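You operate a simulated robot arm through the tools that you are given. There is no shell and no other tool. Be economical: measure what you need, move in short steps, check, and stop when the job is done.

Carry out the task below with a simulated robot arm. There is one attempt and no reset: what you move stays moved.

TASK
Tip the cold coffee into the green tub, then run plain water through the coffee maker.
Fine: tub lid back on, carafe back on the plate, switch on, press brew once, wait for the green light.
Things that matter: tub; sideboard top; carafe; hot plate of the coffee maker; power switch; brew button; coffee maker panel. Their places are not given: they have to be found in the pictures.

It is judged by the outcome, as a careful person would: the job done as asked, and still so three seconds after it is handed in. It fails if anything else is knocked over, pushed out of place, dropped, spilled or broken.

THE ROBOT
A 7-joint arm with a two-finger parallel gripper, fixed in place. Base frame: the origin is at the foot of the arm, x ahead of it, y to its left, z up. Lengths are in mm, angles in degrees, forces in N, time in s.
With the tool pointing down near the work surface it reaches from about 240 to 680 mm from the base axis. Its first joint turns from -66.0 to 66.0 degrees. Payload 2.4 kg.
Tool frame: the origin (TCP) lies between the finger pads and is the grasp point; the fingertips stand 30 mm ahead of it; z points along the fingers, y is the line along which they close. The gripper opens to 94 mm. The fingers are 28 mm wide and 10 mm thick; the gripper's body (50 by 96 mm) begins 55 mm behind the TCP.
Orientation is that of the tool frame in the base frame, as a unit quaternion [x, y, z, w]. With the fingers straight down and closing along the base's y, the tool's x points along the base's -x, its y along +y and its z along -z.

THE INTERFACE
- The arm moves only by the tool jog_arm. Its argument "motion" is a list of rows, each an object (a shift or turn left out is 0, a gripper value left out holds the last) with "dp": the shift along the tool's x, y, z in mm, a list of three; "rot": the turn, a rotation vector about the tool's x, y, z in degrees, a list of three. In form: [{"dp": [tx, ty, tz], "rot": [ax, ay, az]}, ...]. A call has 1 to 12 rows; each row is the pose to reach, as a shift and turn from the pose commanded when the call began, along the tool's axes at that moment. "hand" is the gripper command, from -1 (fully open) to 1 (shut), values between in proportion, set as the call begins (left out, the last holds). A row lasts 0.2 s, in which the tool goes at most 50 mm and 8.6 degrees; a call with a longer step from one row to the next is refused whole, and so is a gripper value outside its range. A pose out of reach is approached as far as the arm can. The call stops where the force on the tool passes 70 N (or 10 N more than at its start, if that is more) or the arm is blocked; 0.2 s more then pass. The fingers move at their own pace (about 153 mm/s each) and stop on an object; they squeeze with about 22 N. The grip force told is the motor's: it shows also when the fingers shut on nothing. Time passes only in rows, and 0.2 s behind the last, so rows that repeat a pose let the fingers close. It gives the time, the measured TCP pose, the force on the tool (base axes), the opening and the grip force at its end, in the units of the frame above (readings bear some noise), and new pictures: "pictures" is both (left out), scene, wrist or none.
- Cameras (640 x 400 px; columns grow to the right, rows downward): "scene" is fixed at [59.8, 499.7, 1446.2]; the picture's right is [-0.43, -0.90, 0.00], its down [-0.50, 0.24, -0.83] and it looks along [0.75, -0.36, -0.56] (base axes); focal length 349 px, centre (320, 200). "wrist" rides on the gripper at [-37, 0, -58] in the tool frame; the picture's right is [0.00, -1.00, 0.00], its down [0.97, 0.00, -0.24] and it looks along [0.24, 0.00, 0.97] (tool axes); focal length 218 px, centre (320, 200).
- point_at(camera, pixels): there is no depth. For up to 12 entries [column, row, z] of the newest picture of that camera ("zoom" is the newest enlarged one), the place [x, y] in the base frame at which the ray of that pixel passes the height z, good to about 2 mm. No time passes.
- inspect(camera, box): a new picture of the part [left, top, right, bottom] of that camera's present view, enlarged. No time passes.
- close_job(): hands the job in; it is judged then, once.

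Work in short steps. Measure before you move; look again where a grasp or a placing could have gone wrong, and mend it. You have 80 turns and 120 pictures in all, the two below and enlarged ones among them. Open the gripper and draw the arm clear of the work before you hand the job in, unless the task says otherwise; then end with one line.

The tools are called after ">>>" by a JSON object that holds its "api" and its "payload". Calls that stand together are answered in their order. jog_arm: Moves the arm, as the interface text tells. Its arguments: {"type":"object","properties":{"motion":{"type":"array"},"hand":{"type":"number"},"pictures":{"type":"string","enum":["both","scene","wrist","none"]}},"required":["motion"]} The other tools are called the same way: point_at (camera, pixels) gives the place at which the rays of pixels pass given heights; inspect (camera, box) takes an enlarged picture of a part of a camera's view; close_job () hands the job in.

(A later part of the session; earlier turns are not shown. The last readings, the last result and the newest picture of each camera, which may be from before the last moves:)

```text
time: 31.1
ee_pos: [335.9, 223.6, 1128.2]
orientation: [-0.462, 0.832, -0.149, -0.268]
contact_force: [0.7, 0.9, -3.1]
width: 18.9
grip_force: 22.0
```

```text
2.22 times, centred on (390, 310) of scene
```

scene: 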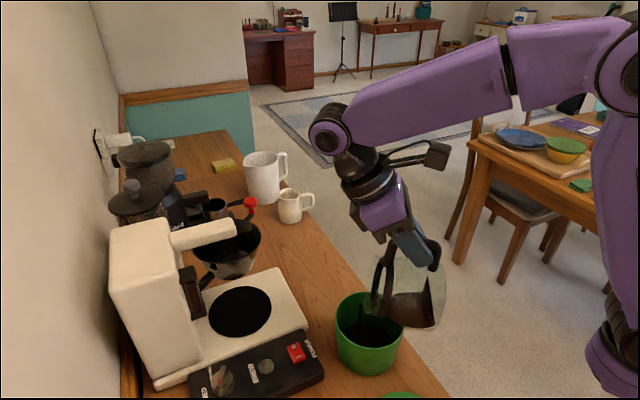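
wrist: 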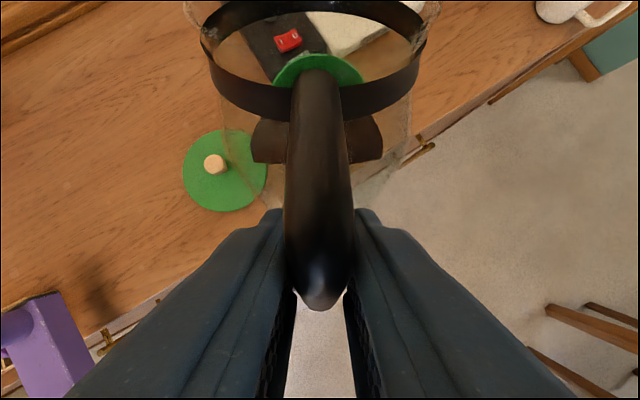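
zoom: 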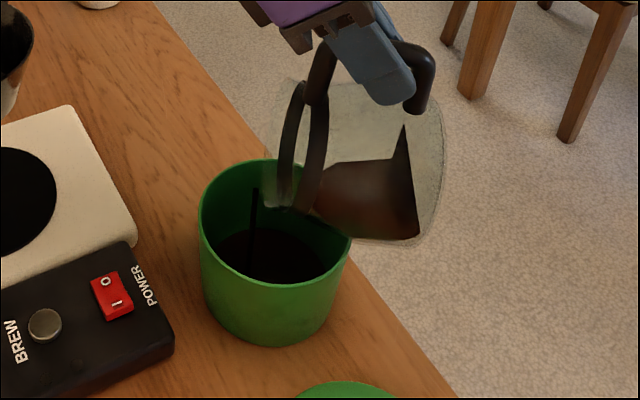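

Coffee streams into the tub's middle (zoom (257,230)). I hold a moment, then tilt on to ~95°.

>>> {"api": "jog_arm", "payload": {"motion": [{"dp": [0, 0, 0]}, {"dp": [0, 0, 0]}, {"dp": [0, 0, 0]}, {"dp": [0, 0, 0]}, {"dp": [-5.4, 0, -3.9], "rot": [0, 3, 0]}, {"dp": [-10.5, 0, -7.6], "rot": [0, 6, 0]}, {"dp": [-16.2, 0, -11.7], "rot": [0, 9, 0]}, {"dp": [-21.9, 0, -15.8], "rot": [0, 12, 0]}, {"dp": [-27.6, 0, -19.9], "rot": [0, 15, 0]}, {"dp": [-27.6, 0, -19.9], "rot": [0, 15, 0]}, {"dp": [-27.6, 0, -19.9], "rot": [0, 15, 0]}], "pictures": "scene"}}

>>> {"api": "inspect", "payload": {"camera": "scene", "box": [300, 220, 480, 400]}}

```text
time: 33.5
ee_pos: [352.7, 252.7, 1128.2]
orientation: [-0.438, 0.789, -0.209, -0.376]
contact_force: [-0.5, 0.0, -2.7]
width: 18.8
grip_force: 21.9
```

scene: 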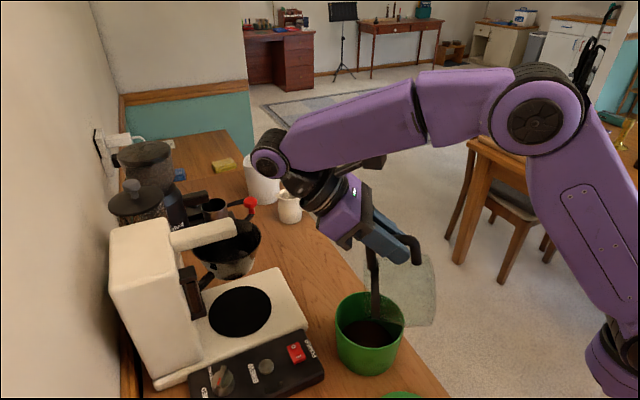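

```text
2.22 times, centred on (390, 310) of scene
```

zoom: 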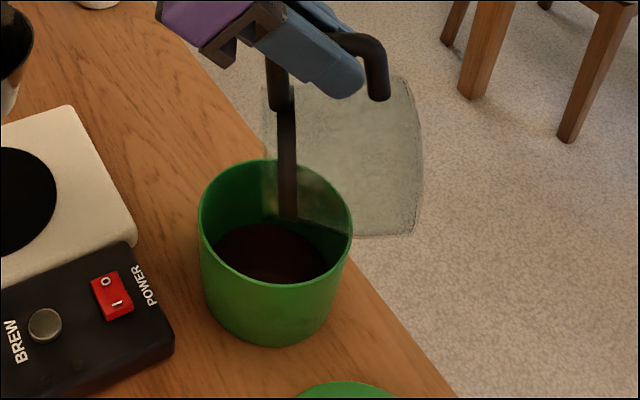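

The carafe looks empty. I tip another 12° to drain the last drops and look.

>>> {"api": "jog_arm", "payload": {"motion": [{"dp": [-4.2, 0, -5.2], "rot": [0, 3, 0]}, {"dp": [-8.5, 0, -10.5], "rot": [0, 6, 0]}, {"dp": [-12.7, 0, -15.7], "rot": [0, 9, 0]}, {"dp": [-17, 0, -21], "rot": [0, 12, 0]}, {"dp": [-17, 0, -21], "rot": [0, 12, 0]}, {"dp": [-17, 0, -21], "rot": [0, 12, 0]}, {"dp": [-17, 0, -21], "rot": [0, 12, 0]}], "pictures": "none"}}

>>> {"api": "inspect", "payload": {"camera": "scene", "box": [300, 220, 480, 400]}}

```text
time: 35.1
ee_pos: [331.6, 225.8, 1104.1]
orientation: [-0.414, 0.746, -0.253, -0.456]
contact_force: [-1.1, -2.2, 11.0]
width: 18.8
grip_force: 22.2
out of reach, approached as far as the arm can: row 1, 2, 3, 4, 5, 6, 7
```

```text
2.22 times, centred on (390, 310) of scene
```

zoom: 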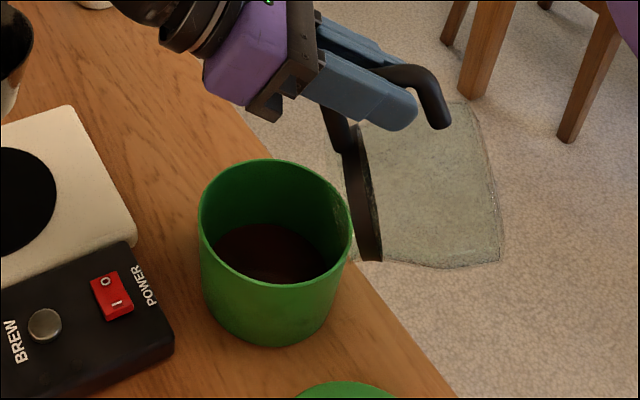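

The arm could not reach that pose and sagged to z 1104 with 11 N upward contact. I back off at once: straight up 30 mm while turning back.

>>> {"api": "jog_arm", "payload": {"motion": [{"dp": [13, 0, -7], "rot": [0, -4, 0]}, {"dp": [26.7, 0, -13.6], "rot": [0, -8, 0]}, {"dp": [35, 0, -18], "rot": [0, -12, 0]}, {"dp": [35, 0, -18], "rot": [0, -12, 0]}], "pictures": "scene"}}

>>> {"api": "inspect", "payload": {"camera": "scene", "box": [280, 220, 460, 400]}}

```text
time: 36.1
ee_pos: [334.3, 226.8, 1146.2]
orientation: [-0.438, 0.791, -0.207, -0.375]
contact_force: [0.5, -0.3, -3.2]
width: 18.4
grip_force: 22.0
```

scene: 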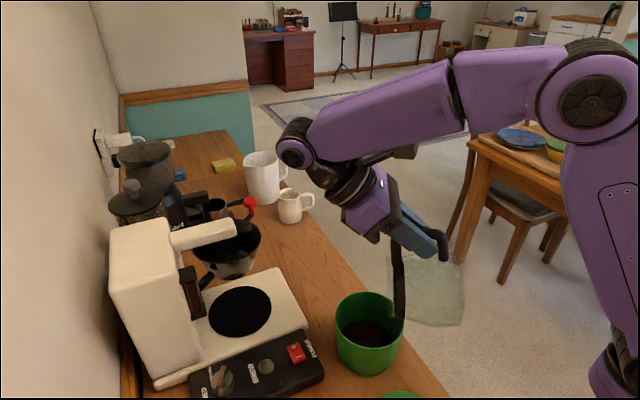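

```text
2.22 times, centred on (370, 310) of scene
```

zoom: 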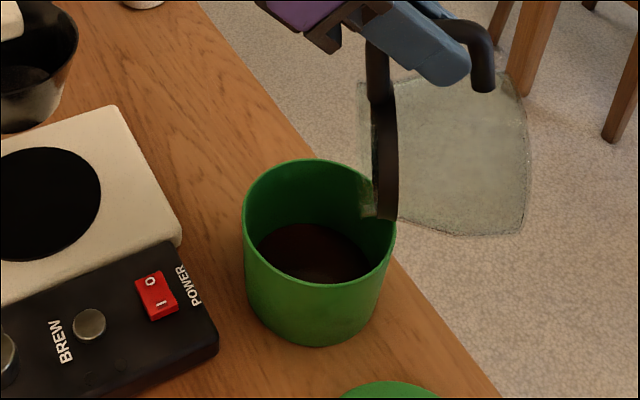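

The carafe is empty, tub unmoved, nothing spilled. I turn the carafe upright again while moving it back to the clear spot in front of the machine at about (464, 213, 1120).

>>> {"api": "jog_arm", "payload": {"motion": [{"dp": [0, 0, 0], "rot": [0, -7.9, 0]}, {"dp": [0, 0, 0], "rot": [0, -15.9, 0]}, {"dp": [-3, -6, -1.5], "rot": [0, -23.8, 0]}, {"dp": [-7, -15, -3.6], "rot": [0, -31.8, 0]}, {"dp": [-12, -26, -6], "rot": [0, -39.7, 0]}, {"dp": [-18, -38, -9], "rot": [0, -47.7, 0]}, {"dp": [-25, -52, -12.4], "rot": [0, -55.6, 0]}, {"dp": [-32, -67, -16], "rot": [0, -63.6, 0]}, {"dp": [-40, -84, -20], "rot": [0, -71.5, 0]}, {"dp": [-48, -100, -24], "rot": [0, -79.5, 0]}, {"dp": [-54, -112, -27], "rot": [0, -87.4, 0]}, {"dp": [-56, -117, -28], "rot": [0, -95.2, 0]}]}}

```text
time: 38.7
ee_pos: [462.3, 210.7, 1118.4]
orientation: [-0.449, 0.81, 0.182, 0.331]
contact_force: [0.3, 0.1, -2.2]
width: 18.5
grip_force: 21.9
```

scene: 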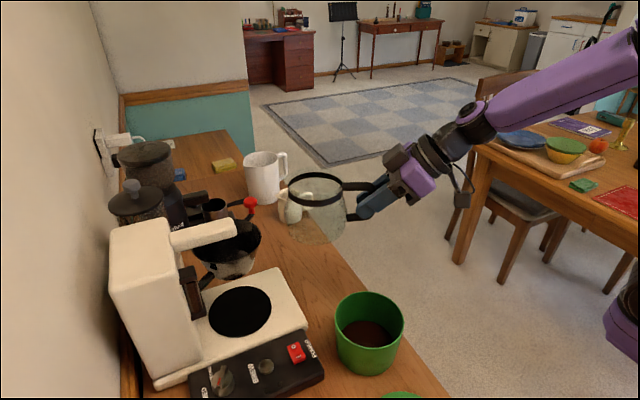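
wrist: 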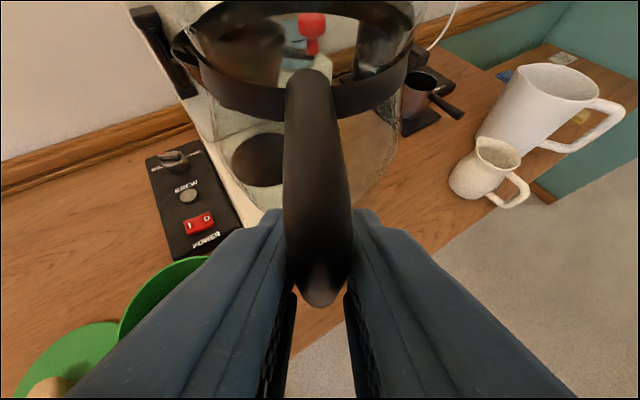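

Empty and upright. I retrace the path: lower to z≈983 in front of the machine.

>>> {"api": "jog_arm", "payload": {"motion": [{"dp": [12, 1.5, 16]}, {"dp": [32, 4, 42]}, {"dp": [52, 6.5, 69]}, {"dp": [70, 8.5, 93]}, {"dp": [80, 9.8, 106]}, {"dp": [82, 10, 108.6]}, {"dp": [82, 10, 108.6]}]}}

>>> {"api": "inspect", "payload": {"camera": "scene", "box": [190, 200, 390, 350]}}

```text
time: 40.3
ee_pos: [464.6, 233.4, 985.2]
orientation: [-0.45, 0.809, 0.184, 0.33]
contact_force: [-0.3, -0.5, -2.8]
width: 18.9
grip_force: 22.3
```

scene: 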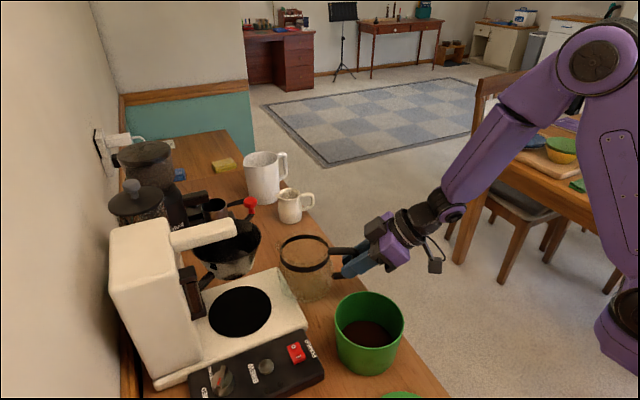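
wrist: 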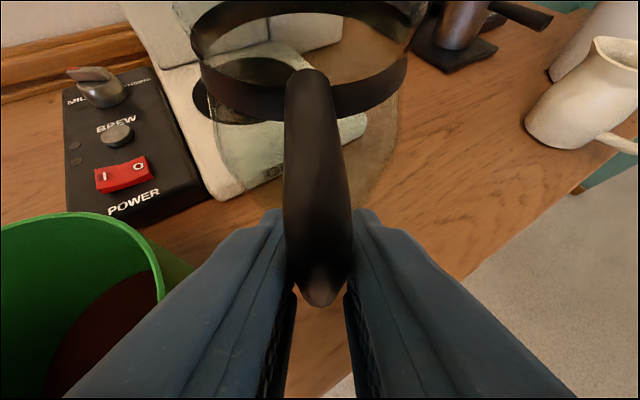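

```text
2.67 times, centred on (290, 275) of scene
```

zoom: 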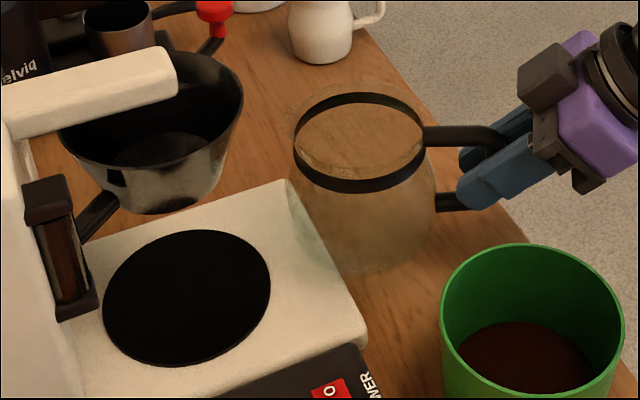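

Empty carafe, level, 9 mm above its resting height. I slide it in along +y over the plate, stopping above the plate to check.

>>> {"api": "jog_arm", "payload": {"motion": [{"dp": [-6, 5, 6]}, {"dp": [-18, 15.5, 18]}, {"dp": [-32, 27.6, 32.5]}, {"dp": [-46, 39.7, 46.7]}, {"dp": [-60, 51.8, 61]}, {"dp": [-72, 62.2, 73]}, {"dp": [-80.3, 69.4, 81.6]}, {"dp": [-80.3, 69.4, 81.6]}]}}

>>> {"api": "inspect", "payload": {"camera": "scene", "box": [170, 200, 330, 350]}}

```text
time: 42.1
ee_pos: [465.2, 365.9, 982.3]
orientation: [-0.449, 0.81, 0.183, 0.331]
contact_force: [0.6, 0.0, -3.1]
width: 18.6
grip_force: 22.4
```

scene: 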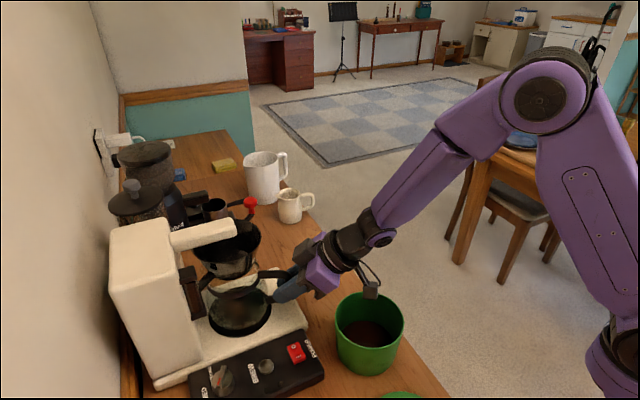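
wrist: 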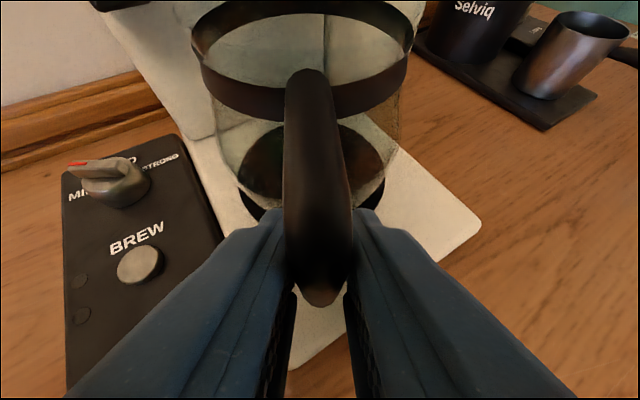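

```text
2.67 times, centred on (250, 275) of scene
```

zoom: 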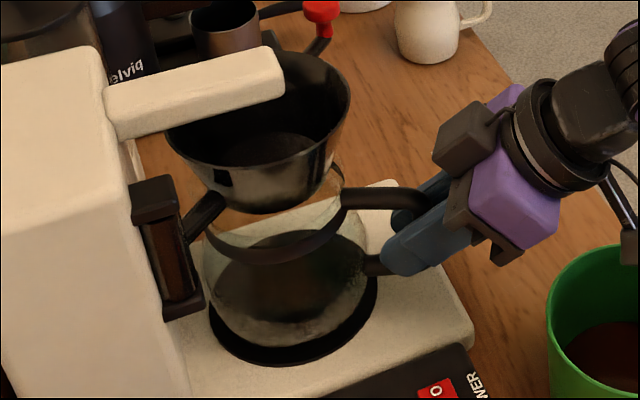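

Position matches the original lifted view. I lower it onto the plate.

>>> {"api": "jog_arm", "payload": {"motion": [{"dp": [0.3, 0, 2.5]}, {"dp": [1.7, 0, 3.9]}, {"dp": [3.1, 0, 5.3]}, {"dp": [3.1, 0, 5.3]}], "pictures": "none"}}

```text
time: 43.1
ee_pos: [466.3, 368.1, 977.4]
orientation: [-0.448, 0.809, 0.184, 0.332]
contact_force: [-1.0, -2.0, 3.7]
width: 18.8
grip_force: 22.0
```

The plate now carries it (force changed to +3.7 N). I open slightly, to ~30 mm, and look.

>>> {"api": "jog_arm", "payload": {"motion": [{"dp": [0, 0, 0]}, {"dp": [0, 0, 0]}], "hand": 0.36}}

>>> {"api": "inspect", "payload": {"camera": "scene", "box": [170, 200, 330, 350]}}

```text
time: 43.7
ee_pos: [466.6, 368.4, 975.0]
orientation: [-0.448, 0.81, 0.183, 0.33]
contact_force: [0.3, 0.3, 0.5]
width: 30.0
grip_force: 0.0
```

scene: 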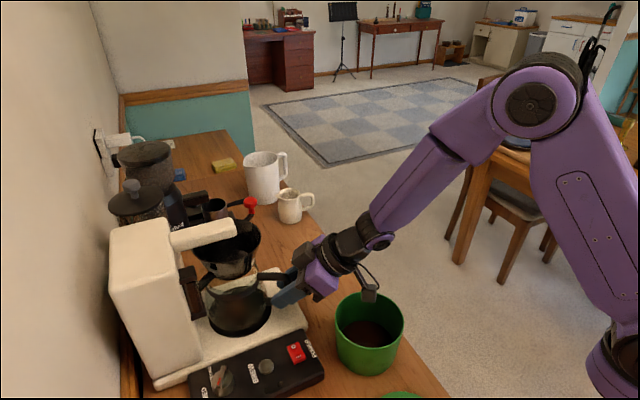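
wrist: 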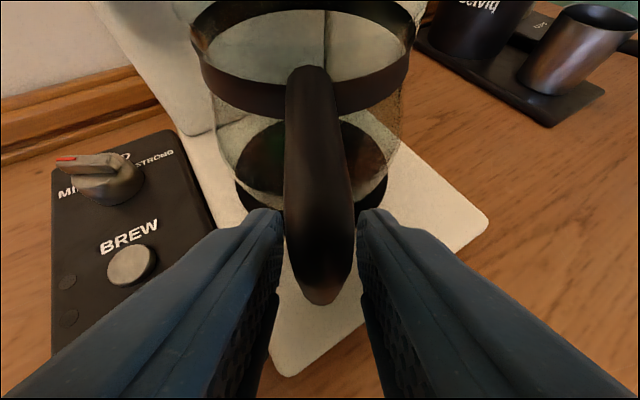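

```text
2.67 times, centred on (250, 275) of scene
```

zoom: 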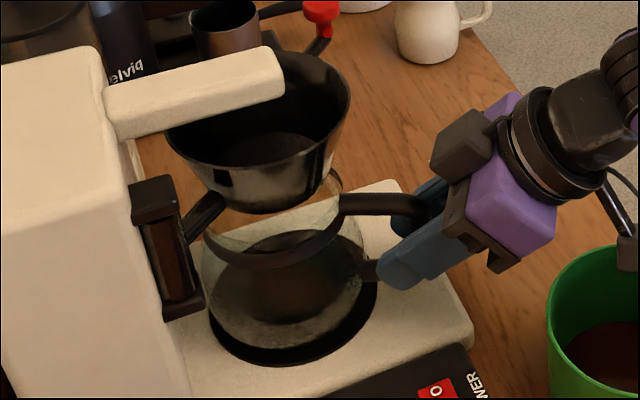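

The carafe sits on the plate almost exactly as it was. I open a bit more and withdraw back along the tool axis (upwards).

>>> {"api": "jog_arm", "payload": {"motion": [{"dp": [0, 0, 0]}, {"dp": [0, 0, -25]}, {"dp": [0, 0, -65]}, {"dp": [0, 0, -110]}, {"dp": [0, 0, -150]}, {"dp": [0, 0, -180]}, {"dp": [0, 0, -180]}], "hand": 0.1}}

>>> {"api": "inspect", "payload": {"camera": "wrist", "box": [180, 20, 420, 260]}}

```text
time: 45.3
ee_pos: [398.2, 259.1, 1104.5]
orientation: [-0.449, 0.81, 0.183, 0.33]
contact_force: [0.1, 0.2, 0.6]
width: 42.3
grip_force: 0.0
```

scene: 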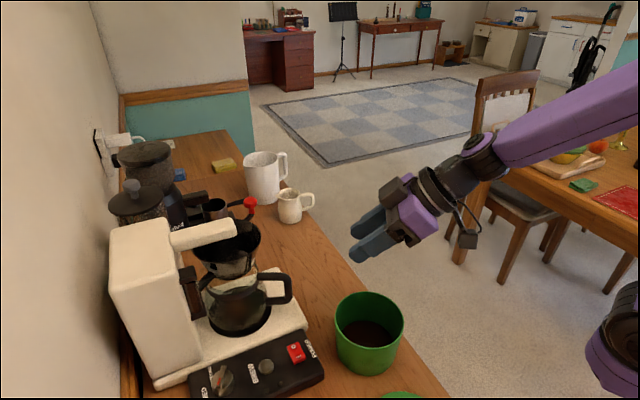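
wrist: 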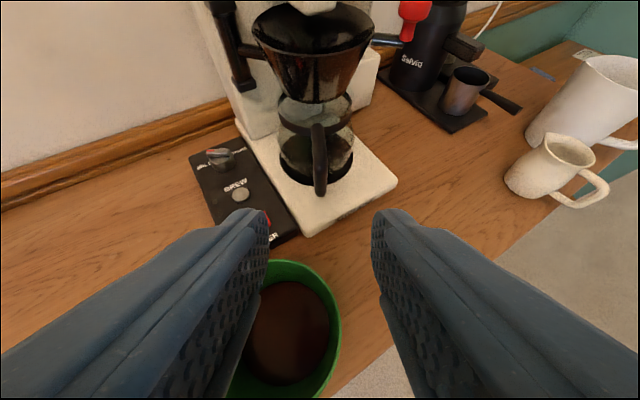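

```text
1.67 times, centred on (300, 140) of wrist
```

zoom: 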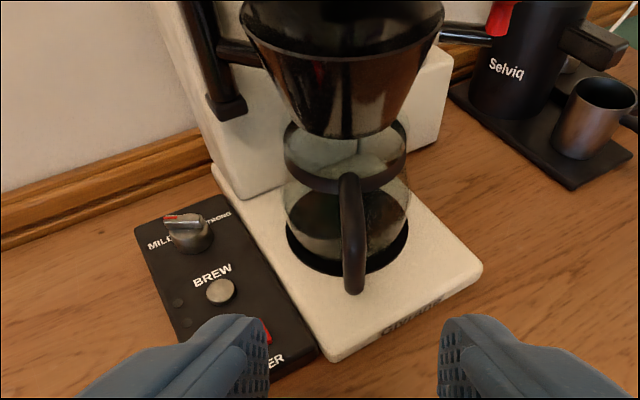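

Carafe is well seated. Now I turn the tool vertical and go over the lid at (210, 289).

>>> {"api": "jog_arm", "payload": {"motion": [{"dp": [0, 0, 0], "rot": [0, 7.4, 0]}, {"dp": [0, 0, 0], "rot": [0, 14.8, 0]}, {"dp": [0, 0, 0], "rot": [0, 22.2, 0]}, {"dp": [0, 0, 0], "rot": [0, 29.6, 0]}, {"dp": [0, 0, 0], "rot": [0, 37, 0]}, {"dp": [0, 0, 0], "rot": [0, 44.4, 0]}, {"dp": [0, 0, 0], "rot": [0, 44.4, 0]}], "hand": -0.3, "pictures": "none"}}

>>> {"api": "jog_arm", "payload": {"motion": [{"dp": [9.3, 21.9, 0], "rot": [0, 0, 7.25]}, {"dp": [18.6, 43.8, 0], "rot": [0, 0, 14.5]}, {"dp": [27.8, 65.7, 0], "rot": [0, 0, 21.75]}, {"dp": [37.1, 87.7, 0], "rot": [0, 0, 29]}, {"dp": [46.4, 109.6, 10], "rot": [0, 0, 36.25]}, {"dp": [55.7, 131.5, 30], "rot": [0, 0, 43.5]}, {"dp": [64.9, 153.4, 50], "rot": [0, 0, 50.75]}, {"dp": [74.2, 175.3, 70], "rot": [0, 0, 58]}, {"dp": [74.2, 175.3, 80], "rot": [0, 0, 58]}, {"dp": [74.2, 175.3, 80], "rot": [0, 0, 58]}]}}

```text
time: 46.9
ee_pos: [399.3, 258.4, 1104.9]
orientation: [-0.485, 0.874, 0.0, -0.002]
contact_force: [-0.6, -0.5, 0.0]
width: 61.0
grip_force: 0.2
```

```text
time: 49.1
ee_pos: [212.6, 289.0, 1024.5]
orientation: [0.0, 1.0, 0.0, 0.001]
contact_force: [0.4, -0.3, -0.1]
width: 61.3
grip_force: 0.1
```

scene: 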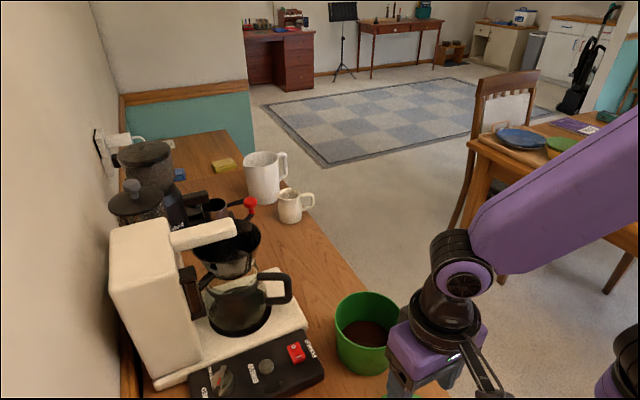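
wrist: 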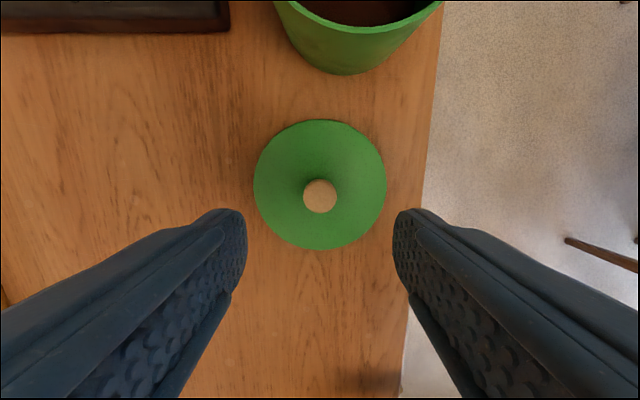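

The knob is centred (320,196), same as in the first grasp. I descend to z≈926 and grip.

>>> {"api": "jog_arm", "payload": {"motion": [{"dp": [0, 0, 40]}, {"dp": [0, 0, 75]}, {"dp": [0, 0, 92]}, {"dp": [0, 0, 98]}, {"dp": [0, 0, 98]}], "pictures": "none"}}

>>> {"api": "jog_arm", "payload": {"motion": [{"dp": [0, 0, 0]}, {"dp": [0, 0, 0]}, {"dp": [0, 0, 0]}], "hand": 1, "pictures": "none"}}

>>> {"api": "jog_arm", "payload": {"motion": [{"dp": [0, 0, -15]}, {"dp": [0, 0, -45]}, {"dp": [0, 0, -85]}, {"dp": [0, 0, -125]}, {"dp": [0, 0, -150]}, {"dp": [0, 0, -150]}]}}

```text
time: 50.3
ee_pos: [212.5, 290.9, 926.2]
orientation: [0.0, 1.0, 0.0, 0.0]
contact_force: [0.0, 0.6, 0.2]
width: 60.8
grip_force: 0.1
```

```text
time: 51.1
ee_pos: [212.3, 289.3, 928.0]
orientation: [0.001, 1.0, 0.0, 0.001]
contact_force: [-0.3, -0.7, -0.7]
width: 24.2
grip_force: 22.2
```

```text
time: 52.5
ee_pos: [212.2, 290.8, 1077.1]
orientation: [0.0, 1.0, 0.0, 0.0]
contact_force: [-1.2, -0.5, -0.3]
width: 24.2
grip_force: 22.3
```

scene: 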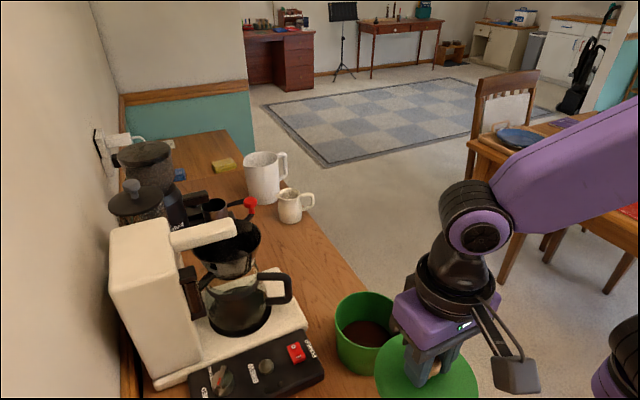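
wrist: 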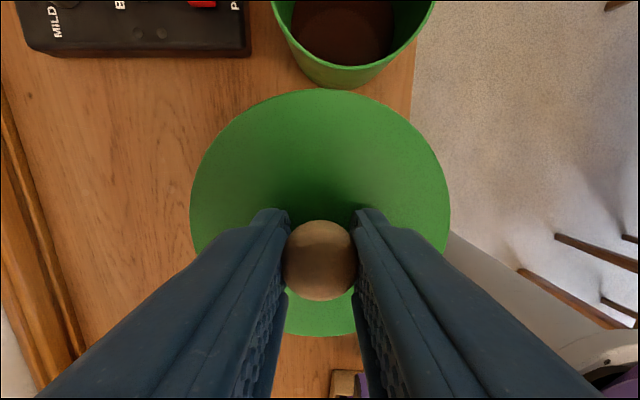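

Lid lifted. I verify the tub is still at its first place before placing the lid.

>>> {"api": "point_at", "payload": {"camera": "wrist", "pixels": [[345, 89, 880], [348, 66, 955], [434, 8, 958], [273, 8, 958]]}}

>>> {"api": "inspect", "payload": {"camera": "scene", "box": [300, 260, 440, 400]}}

```text
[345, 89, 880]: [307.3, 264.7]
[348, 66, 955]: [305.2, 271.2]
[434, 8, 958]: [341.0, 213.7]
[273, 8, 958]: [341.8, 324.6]
```

```text
2.86 times, centred on (370, 330) of scene
```

zoom: 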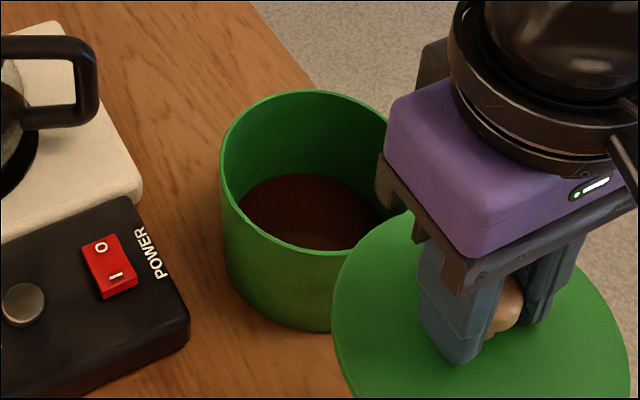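

Tub unmoved (near edge x≈305–307 as before). I carry the lid above it at z≈1095, then down to ~1014.

>>> {"api": "jog_arm", "payload": {"motion": [{"dp": [-10, -2, -18]}, {"dp": [-45, -7, -20]}, {"dp": [-85, -13.5, -20]}, {"dp": [-122, -19.4, -20]}, {"dp": [-146.6, -23.3, -15]}, {"dp": [-146.6, -23.3, 15]}, {"dp": [-146.6, -23.3, 45]}, {"dp": [-146.6, -23.3, 62]}, {"dp": [-146.6, -23.3, 62]}]}}

>>> {"api": "inspect", "payload": {"camera": "scene", "box": [300, 260, 440, 400]}}

```text
time: 54.5
ee_pos: [355.8, 268.7, 1013.6]
orientation: [0.001, 1.0, 0.0, 0.0]
contact_force: [0.9, 0.4, -1.3]
width: 24.4
grip_force: 22.1
```

scene: 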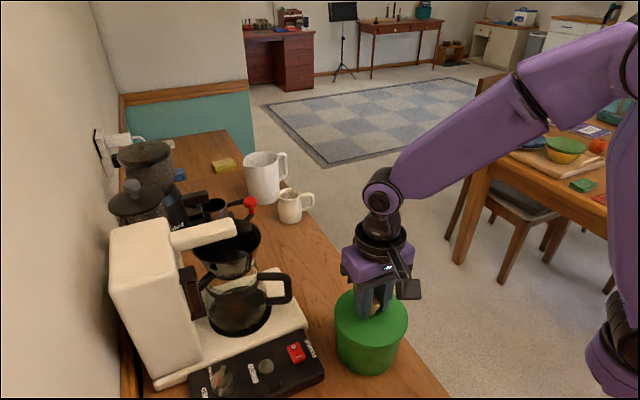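
wrist: 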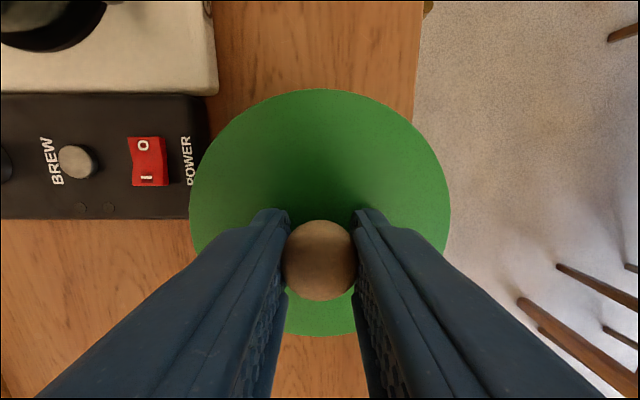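

```text
2.86 times, centred on (370, 330) of scene
```

zoom: 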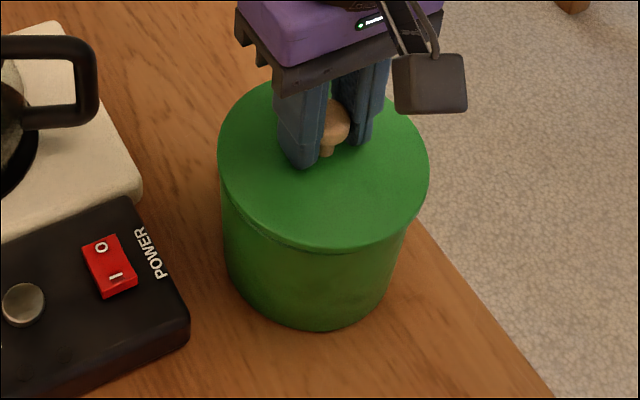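

Aligned over the rim. I lower in small steps to contact.

>>> {"api": "jog_arm", "payload": {"motion": [{"dp": [0, 0, 3]}, {"dp": [0, 0, 6]}, {"dp": [0, 0, 7.5]}, {"dp": [0, 0, 7.5]}], "pictures": "none"}}

>>> {"api": "jog_arm", "payload": {"motion": [{"dp": [0, 0, 1]}, {"dp": [0, 0, 1.5]}], "pictures": "none"}}

```text
time: 55.5
ee_pos: [357.9, 267.1, 1007.1]
orientation: [0.0, 1.0, 0.0, 0.0]
contact_force: [0.7, -0.2, 0.4]
width: 24.2
grip_force: 21.8
```

```text
time: 56.1
ee_pos: [357.4, 266.8, 1006.6]
orientation: [0.001, 1.0, 0.001, 0.001]
contact_force: [0.0, 1.0, 0.6]
width: 23.9
grip_force: 22.4
```

>>> {"api": "jog_arm", "payload": {"motion": [{"dp": [0, 0, 1]}, {"dp": [0, 0, 1]}], "pictures": "none"}}

>>> {"api": "jog_arm", "payload": {"motion": [{"dp": [0, 0, 0.8]}, {"dp": [0, 0, 0.8]}], "pictures": "none"}}

```text
time: 56.7
ee_pos: [358.5, 268.3, 1004.6]
orientation: [-0.001, 1.0, 0.002, 0.002]
contact_force: [-1.2, 6.0, 18.9]
width: 24.1
grip_force: 22.2
```

```text
time: 57.3
ee_pos: [358.5, 268.4, 1006.1]
orientation: [0.0, 1.0, 0.003, 0.0]
contact_force: [-1.4, 8.2, 29.0]
width: 24.3
grip_force: 22.4
```

Contact made (29 N); I relieve the preload by ~2 mm before opening.

>>> {"api": "jog_arm", "payload": {"motion": [{"dp": [0, 0, -1.7]}, {"dp": [0, 0, -1.7]}], "pictures": "none"}}

>>> {"api": "jog_arm", "payload": {"motion": [{"dp": [0, 0, 0]}, {"dp": [0, 0, 0]}], "hand": 0.4, "pictures": "wrist"}}

```text
time: 57.9
ee_pos: [358.0, 266.1, 1004.0]
orientation: [0.0, 1.0, -0.001, -0.001]
contact_force: [1.7, 1.3, 0.5]
width: 24.0
grip_force: 22.5
```

```text
time: 58.5
ee_pos: [358.2, 266.6, 1005.4]
orientation: [0.001, 1.0, 0.001, -0.001]
contact_force: [-0.4, 0.2, -0.9]
width: 27.9
grip_force: 0.0
```

wrist: 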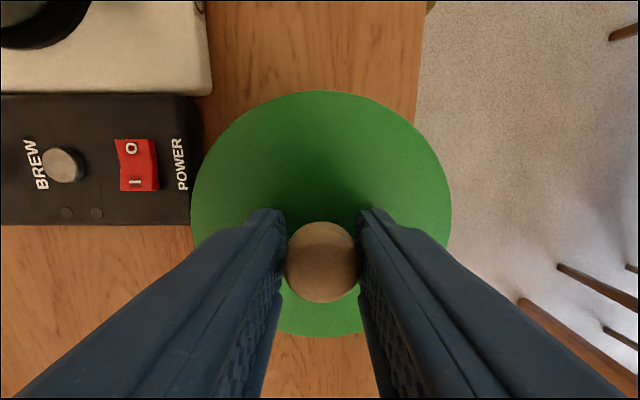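

It released without dragging. I open a little more and check, then rise.

>>> {"api": "jog_arm", "payload": {"motion": [{"dp": [0, 0, 0]}, {"dp": [0, 0, 0]}], "hand": 0.15, "pictures": "wrist"}}

```text
time: 59.1
ee_pos: [358.0, 267.9, 1005.4]
orientation: [0.0, 1.0, 0.0, -0.001]
contact_force: [0.0, -0.1, 0.2]
width: 39.8
grip_force: 0.0
```

wrist: 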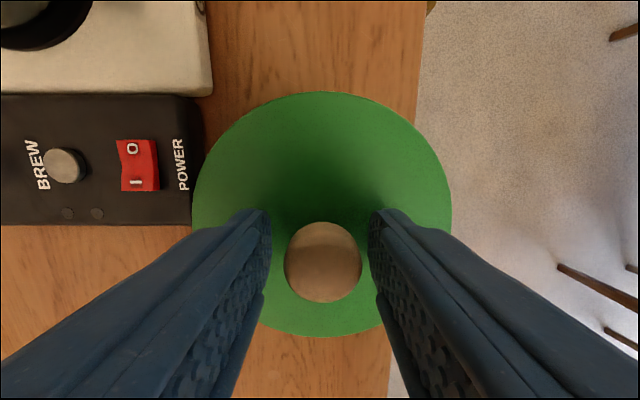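

Free on both sides. I rise 100 mm and inspect the lid's seating and the panel.

>>> {"api": "jog_arm", "payload": {"motion": [{"dp": [0, 0, -20]}, {"dp": [0, 0, -60]}, {"dp": [0, 0, -100]}, {"dp": [0, 0, -100]}]}}

>>> {"api": "inspect", "payload": {"camera": "scene", "box": [310, 270, 430, 390]}}

>>> {"api": "inspect", "payload": {"camera": "wrist", "box": [50, 80, 270, 220]}}

```text
time: 60.1
ee_pos: [357.9, 265.9, 1105.6]
orientation: [0.0, 1.0, 0.0, 0.001]
contact_force: [0.8, -0.5, 0.1]
width: 40.1
grip_force: 0.0
```

scene: 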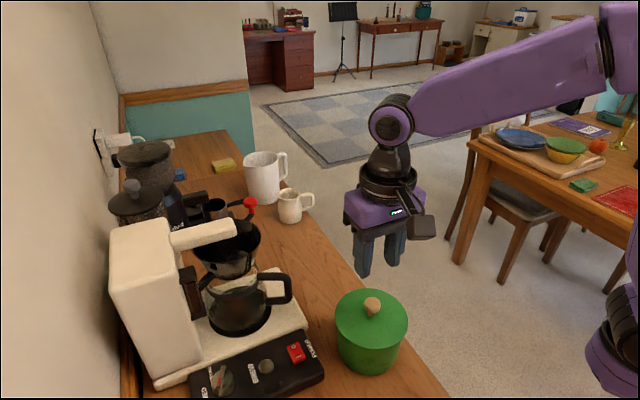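
wrist: 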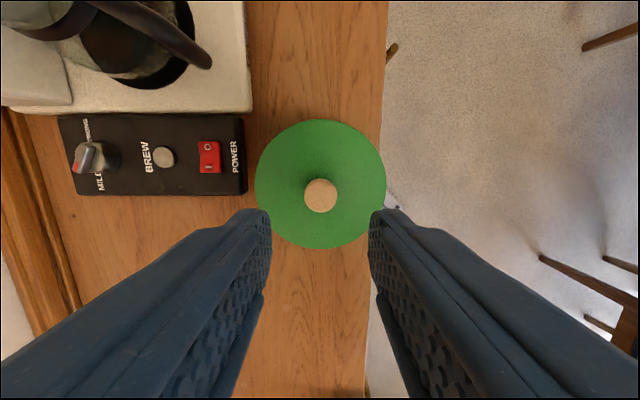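

```text
3.33 times, centred on (370, 330) of scene
```

zoom: 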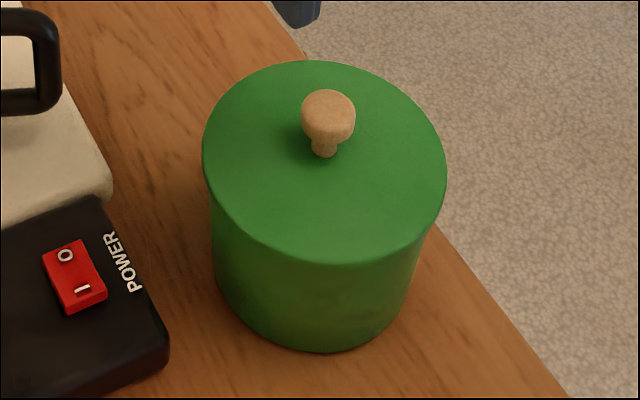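

```text
2.86 times, centred on (160, 150) of wrist
```

zoom: 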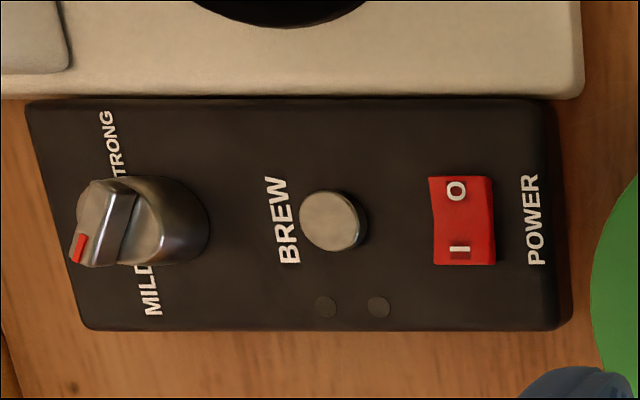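

The lid is properly on. Now I measure the power rocker's "I" end and the brew button from both cameras.

>>> {"api": "point_at", "payload": {"camera": "zoom", "pixels": [[460, 250, 900], [460, 250, 910], [460, 250, 920], [456, 190, 910], [332, 218, 900], [332, 218, 910], [332, 218, 920], [556, 325, 905]]}}

>>> {"api": "inspect", "payload": {"camera": "scene", "box": [190, 320, 330, 400]}}

```text
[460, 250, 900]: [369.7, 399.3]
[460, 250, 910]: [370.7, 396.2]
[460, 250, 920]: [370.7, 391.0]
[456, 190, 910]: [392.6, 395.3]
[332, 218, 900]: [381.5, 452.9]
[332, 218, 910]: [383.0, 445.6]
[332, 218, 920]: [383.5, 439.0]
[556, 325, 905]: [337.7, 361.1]
```

```text
4.57 times, centred on (260, 360) of scene
```

zoom: 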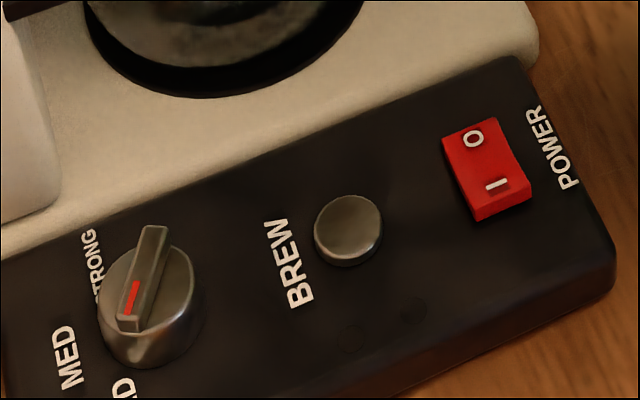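

>>> {"api": "point_at", "payload": {"camera": "zoom", "pixels": [[497, 185, 900], [497, 185, 910], [497, 185, 920], [473, 139, 910], [347, 225, 900], [347, 225, 910], [347, 225, 920], [355, 337, 900], [412, 310, 900]]}}

```text
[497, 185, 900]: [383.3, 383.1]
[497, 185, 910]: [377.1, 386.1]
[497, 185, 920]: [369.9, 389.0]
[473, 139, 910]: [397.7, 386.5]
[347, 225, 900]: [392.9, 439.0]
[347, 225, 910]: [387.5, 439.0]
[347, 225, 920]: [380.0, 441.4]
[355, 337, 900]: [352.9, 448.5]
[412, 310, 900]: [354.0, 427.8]
```

"I" mark is at (370, 390, z≈920), brew button at (382, 440, z≈918). The I end is the raised one, so it is off. I close the fingers and move above the I end at (364, 390).

>>> {"api": "jog_arm", "payload": {"motion": [{"dp": [-2, 40, 0]}, {"dp": [-4, 80, 10]}, {"dp": [-6, 124.5, 40]}, {"dp": [-6, 124.5, 80]}, {"dp": [-6, 124.5, 115]}, {"dp": [-6, 124.5, 130]}, {"dp": [-6, 124.5, 130]}], "hand": 1}}

>>> {"api": "inspect", "payload": {"camera": "scene", "box": [220, 280, 380, 400]}}

```text
refused: row 3 steps farther than a row can; nothing moved
```

```text
3.33 times, centred on (300, 340) of scene
```

zoom: 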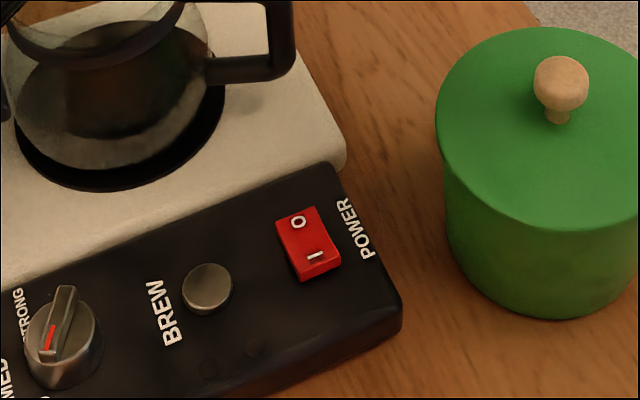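

One step was too long; I send it again with smaller steps.

>>> {"api": "jog_arm", "payload": {"motion": [{"dp": [-2, 40, 0]}, {"dp": [-4, 80, 5]}, {"dp": [-6, 115, 25]}, {"dp": [-6, 124.5, 60]}, {"dp": [-6, 124.5, 95]}, {"dp": [-6, 124.5, 120]}, {"dp": [-6, 124.5, 132]}, {"dp": [-6, 124.5, 132]}], "hand": 1}}

>>> {"api": "inspect", "payload": {"camera": "scene", "box": [220, 280, 380, 400]}}

```text
time: 61.9
ee_pos: [364.9, 392.1, 972.9]
orientation: [0.0, 1.0, 0.0, 0.0]
contact_force: [0.1, -0.3, 0.8]
width: 0.1
grip_force: 22.0
```

scene: 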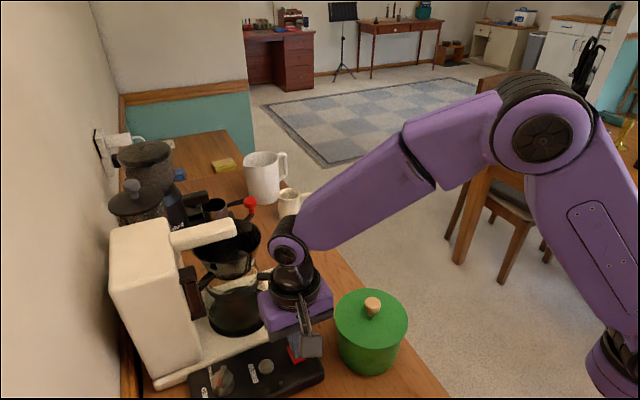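
wrist: 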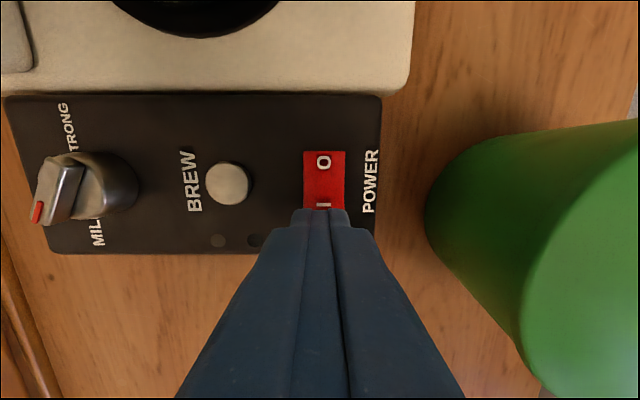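

```text
3.33 times, centred on (300, 340) of scene
```

zoom: 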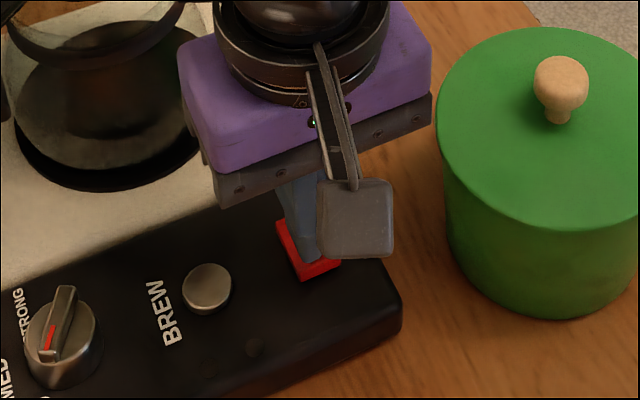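

The tips are over the I end. I descend gently until resistance shows.

>>> {"api": "jog_arm", "payload": {"motion": [{"dp": [0, 0, 10]}, {"dp": [0, 0, 16]}, {"dp": [0, 0, 19]}, {"dp": [0, 0, 22]}, {"dp": [0, 0, 22]}], "pictures": "none"}}

>>> {"api": "jog_arm", "payload": {"motion": [{"dp": [0, 0, 2]}, {"dp": [0, 0, 4]}, {"dp": [0, 0, 4]}], "pictures": "wrist"}}

```text
time: 63.1
ee_pos: [364.7, 391.8, 951.6]
orientation: [0.0, 1.0, 0.0, -0.001]
contact_force: [-0.7, 0.0, -0.1]
width: 0.0
grip_force: 21.9
```

```text
time: 63.9
ee_pos: [363.5, 391.1, 947.0]
orientation: [0.0, 1.0, 0.001, 0.0]
contact_force: [-4.6, -2.2, 10.8]
width: 0.0
grip_force: 22.4
```

wrist: 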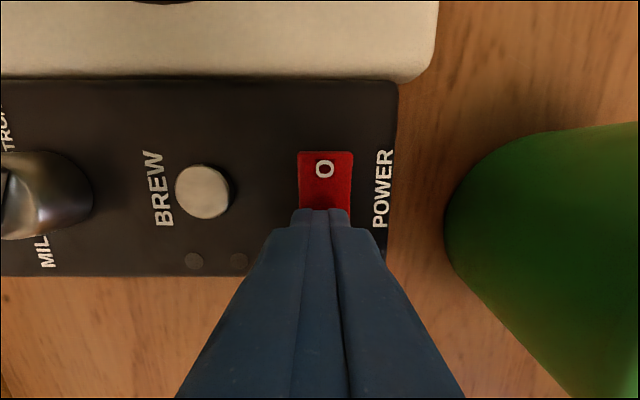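

Contact at TCP z≈947 with 11 N. I press a little further.

>>> {"api": "jog_arm", "payload": {"motion": [{"dp": [0, 0, 1.5]}, {"dp": [0, 0, 3]}, {"dp": [0, 0, 3]}], "pictures": "wrist"}}

```text
time: 64.7
ee_pos: [364.7, 392.6, 946.9]
orientation: [-0.001, 1.0, 0.003, 0.001]
contact_force: [-10.7, -12.7, 55.5]
width: 0.1
grip_force: 21.6
```

wrist: 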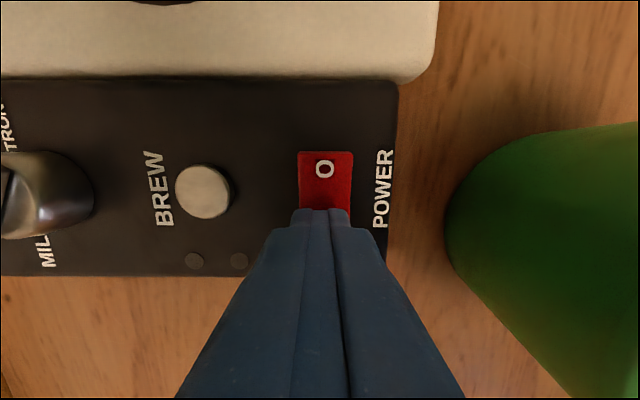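

Firm stop at 55 N. I rise 40 mm and look at the rocker's state.

>>> {"api": "jog_arm", "payload": {"motion": [{"dp": [0, 0, -10]}, {"dp": [10, 0, -40]}, {"dp": [30, 0, -60]}, {"dp": [30, 0, -60]}]}}

>>> {"api": "inspect", "payload": {"camera": "wrist", "box": [140, 40, 440, 240]}}

>>> {"api": "inspect", "payload": {"camera": "scene", "box": [220, 310, 340, 400]}}

```text
time: 65.7
ee_pos: [333.0, 392.6, 1004.5]
orientation: [-0.001, 1.0, 0.001, 0.002]
contact_force: [0.8, -0.3, -0.1]
width: 0.0
grip_force: 22.1
```

scene: 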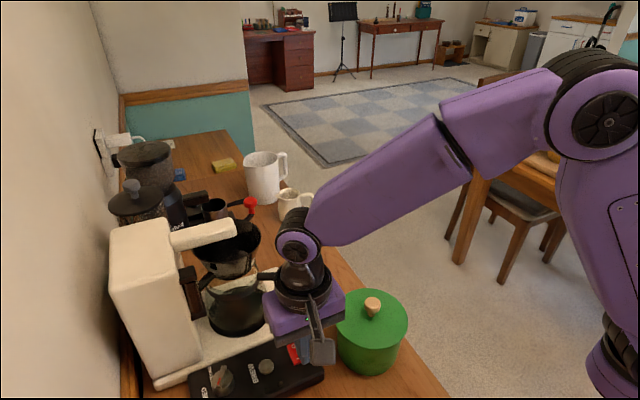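
wrist: 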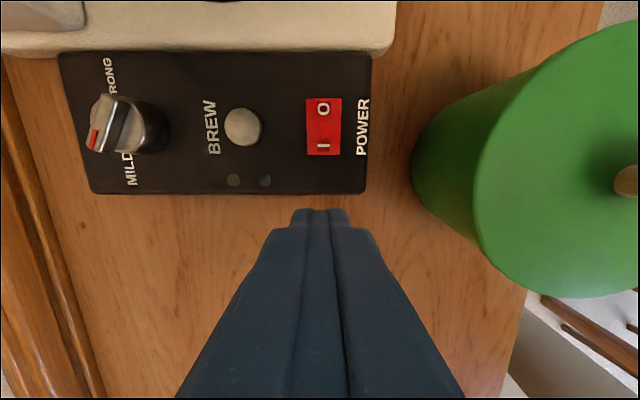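

```text
2.00 times, centred on (290, 140) of wrist
```

zoom: 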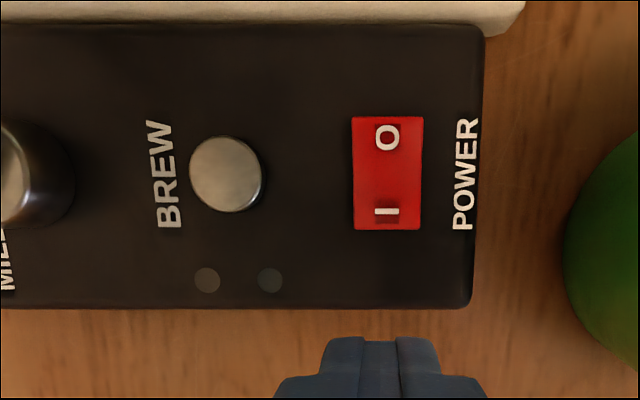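

```text
4.44 times, centred on (280, 355) of scene
```

zoom: 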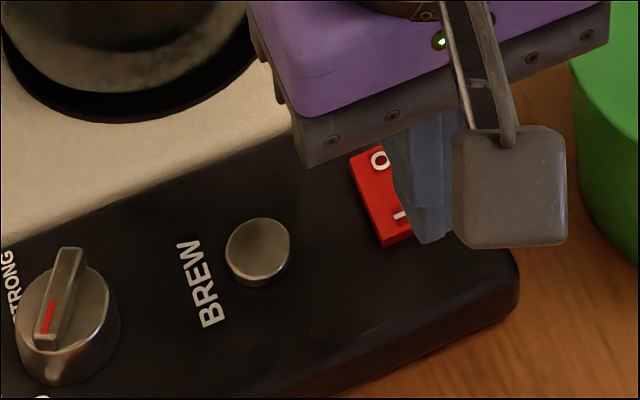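

I draw back further to see the rocker unobstructed in the scene camera.

>>> {"api": "jog_arm", "payload": {"motion": [{"dp": [15, 0, -40]}, {"dp": [30, -20, -80]}, {"dp": [30, -60, -95]}, {"dp": [30, -100, -95]}, {"dp": [30, -100, -95]}], "pictures": "none"}}

>>> {"api": "inspect", "payload": {"camera": "scene", "box": [190, 320, 330, 400]}}

```text
time: 66.9
ee_pos: [303.4, 293.2, 1099.7]
orientation: [0.0, 1.0, 0.0, 0.0]
contact_force: [0.1, 0.4, 0.3]
width: 0.1
grip_force: 21.8
```

```text
4.57 times, centred on (260, 360) of scene
```

zoom: 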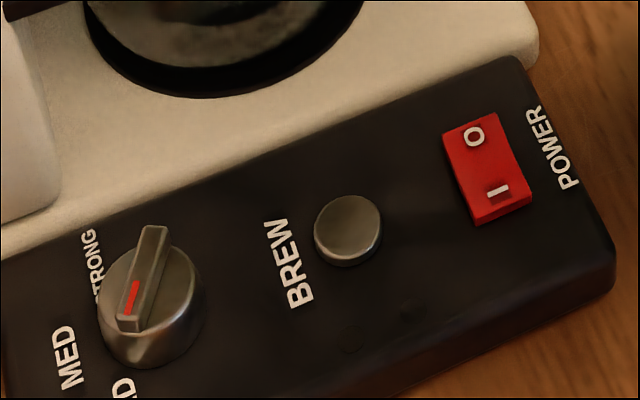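

The rocker has flipped (I end lower, O end raised): power is on. Next I move above the brew button (382, 440).

>>> {"api": "jog_arm", "payload": {"motion": [{"dp": [-20, 37, 0]}, {"dp": [-40, 74, 0]}, {"dp": [-60, 111, 10]}, {"dp": [-78.6, 146.8, 30]}, {"dp": [-78.6, 146.8, 70]}, {"dp": [-78.6, 146.8, 105]}, {"dp": [-78.6, 146.8, 130]}, {"dp": [-78.6, 146.8, 130]}]}}

```text
time: 68.7
ee_pos: [382.7, 439.5, 970.7]
orientation: [0.0, 1.0, 0.0, 0.0]
contact_force: [0.0, 0.2, 0.2]
width: 0.0
grip_force: 21.9
```

scene: 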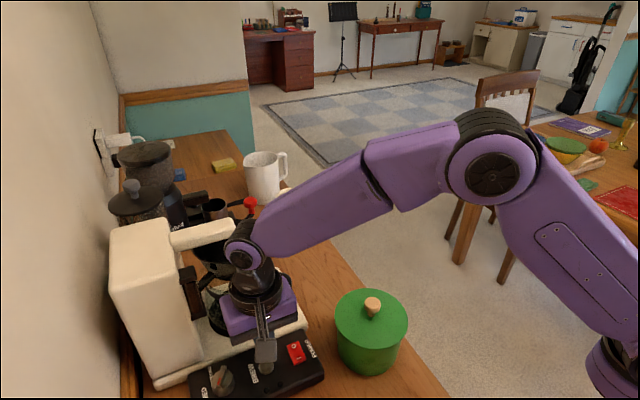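
wrist: 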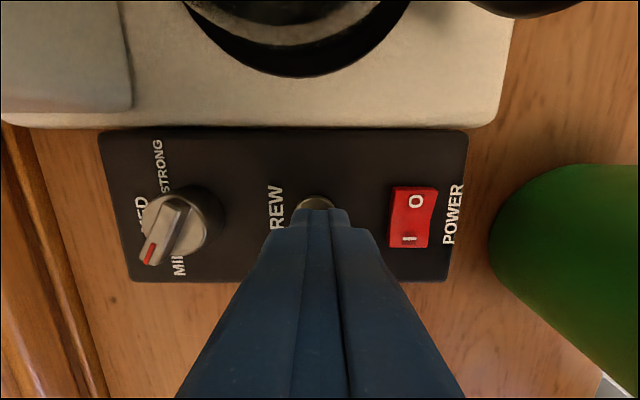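

The button is under the tips. I descend to just above it, then press in one continuous stroke.

>>> {"api": "jog_arm", "payload": {"motion": [{"dp": [0, 0, 8]}, {"dp": [0, 0, 14]}, {"dp": [0, 0, 18]}, {"dp": [0, 0, 18]}], "pictures": "none"}}

>>> {"api": "jog_arm", "payload": {"motion": [{"dp": [0, 0, 2]}, {"dp": [0, 0, 4]}, {"dp": [0, 0, 6]}, {"dp": [0, 0, 6]}], "pictures": "wrist"}}

```text
time: 69.7
ee_pos: [383.2, 438.5, 952.7]
orientation: [0.0, 1.0, 0.0, 0.0]
contact_force: [-0.4, 0.3, -0.1]
width: 0.1
grip_force: 22.2
```

```text
time: 70.7
ee_pos: [381.8, 437.1, 947.5]
orientation: [0.001, 1.0, 0.0, 0.0]
contact_force: [-0.3, 0.3, 0.2]
width: 0.0
grip_force: 21.7
```

wrist: 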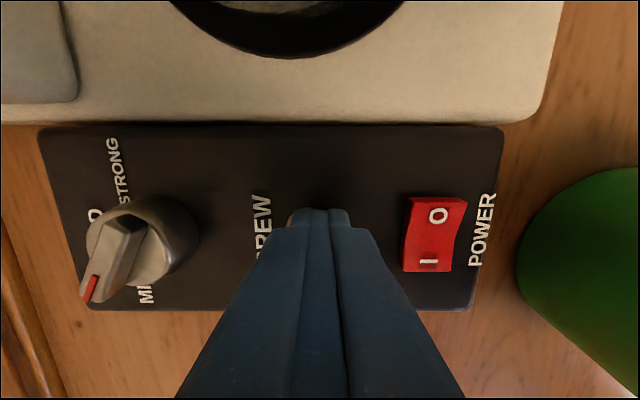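

No contact yet; I continue down slowly.

>>> {"api": "jog_arm", "payload": {"motion": [{"dp": [0, 2, 1.5]}, {"dp": [0, 2, 3]}, {"dp": [0, 2, 3]}], "pictures": "none"}}

```text
time: 71.5
ee_pos: [382.4, 440.2, 942.0]
orientation: [0.0, 1.0, 0.001, 0.001]
contact_force: [-0.1, -1.0, 3.4]
width: 0.1
grip_force: 21.8
```

Contact is starting (3.4 N at z 942). I press further.

>>> {"api": "jog_arm", "payload": {"motion": [{"dp": [0, 0, 1.5]}, {"dp": [0, 0, 3]}, {"dp": [0, 0, 3]}], "pictures": "none"}}

```text
time: 72.3
ee_pos: [383.2, 439.5, 940.5]
orientation: [0.0, 1.0, 0.001, -0.001]
contact_force: [-1.3, -4.8, 13.6]
width: 0.0
grip_force: 22.0
```

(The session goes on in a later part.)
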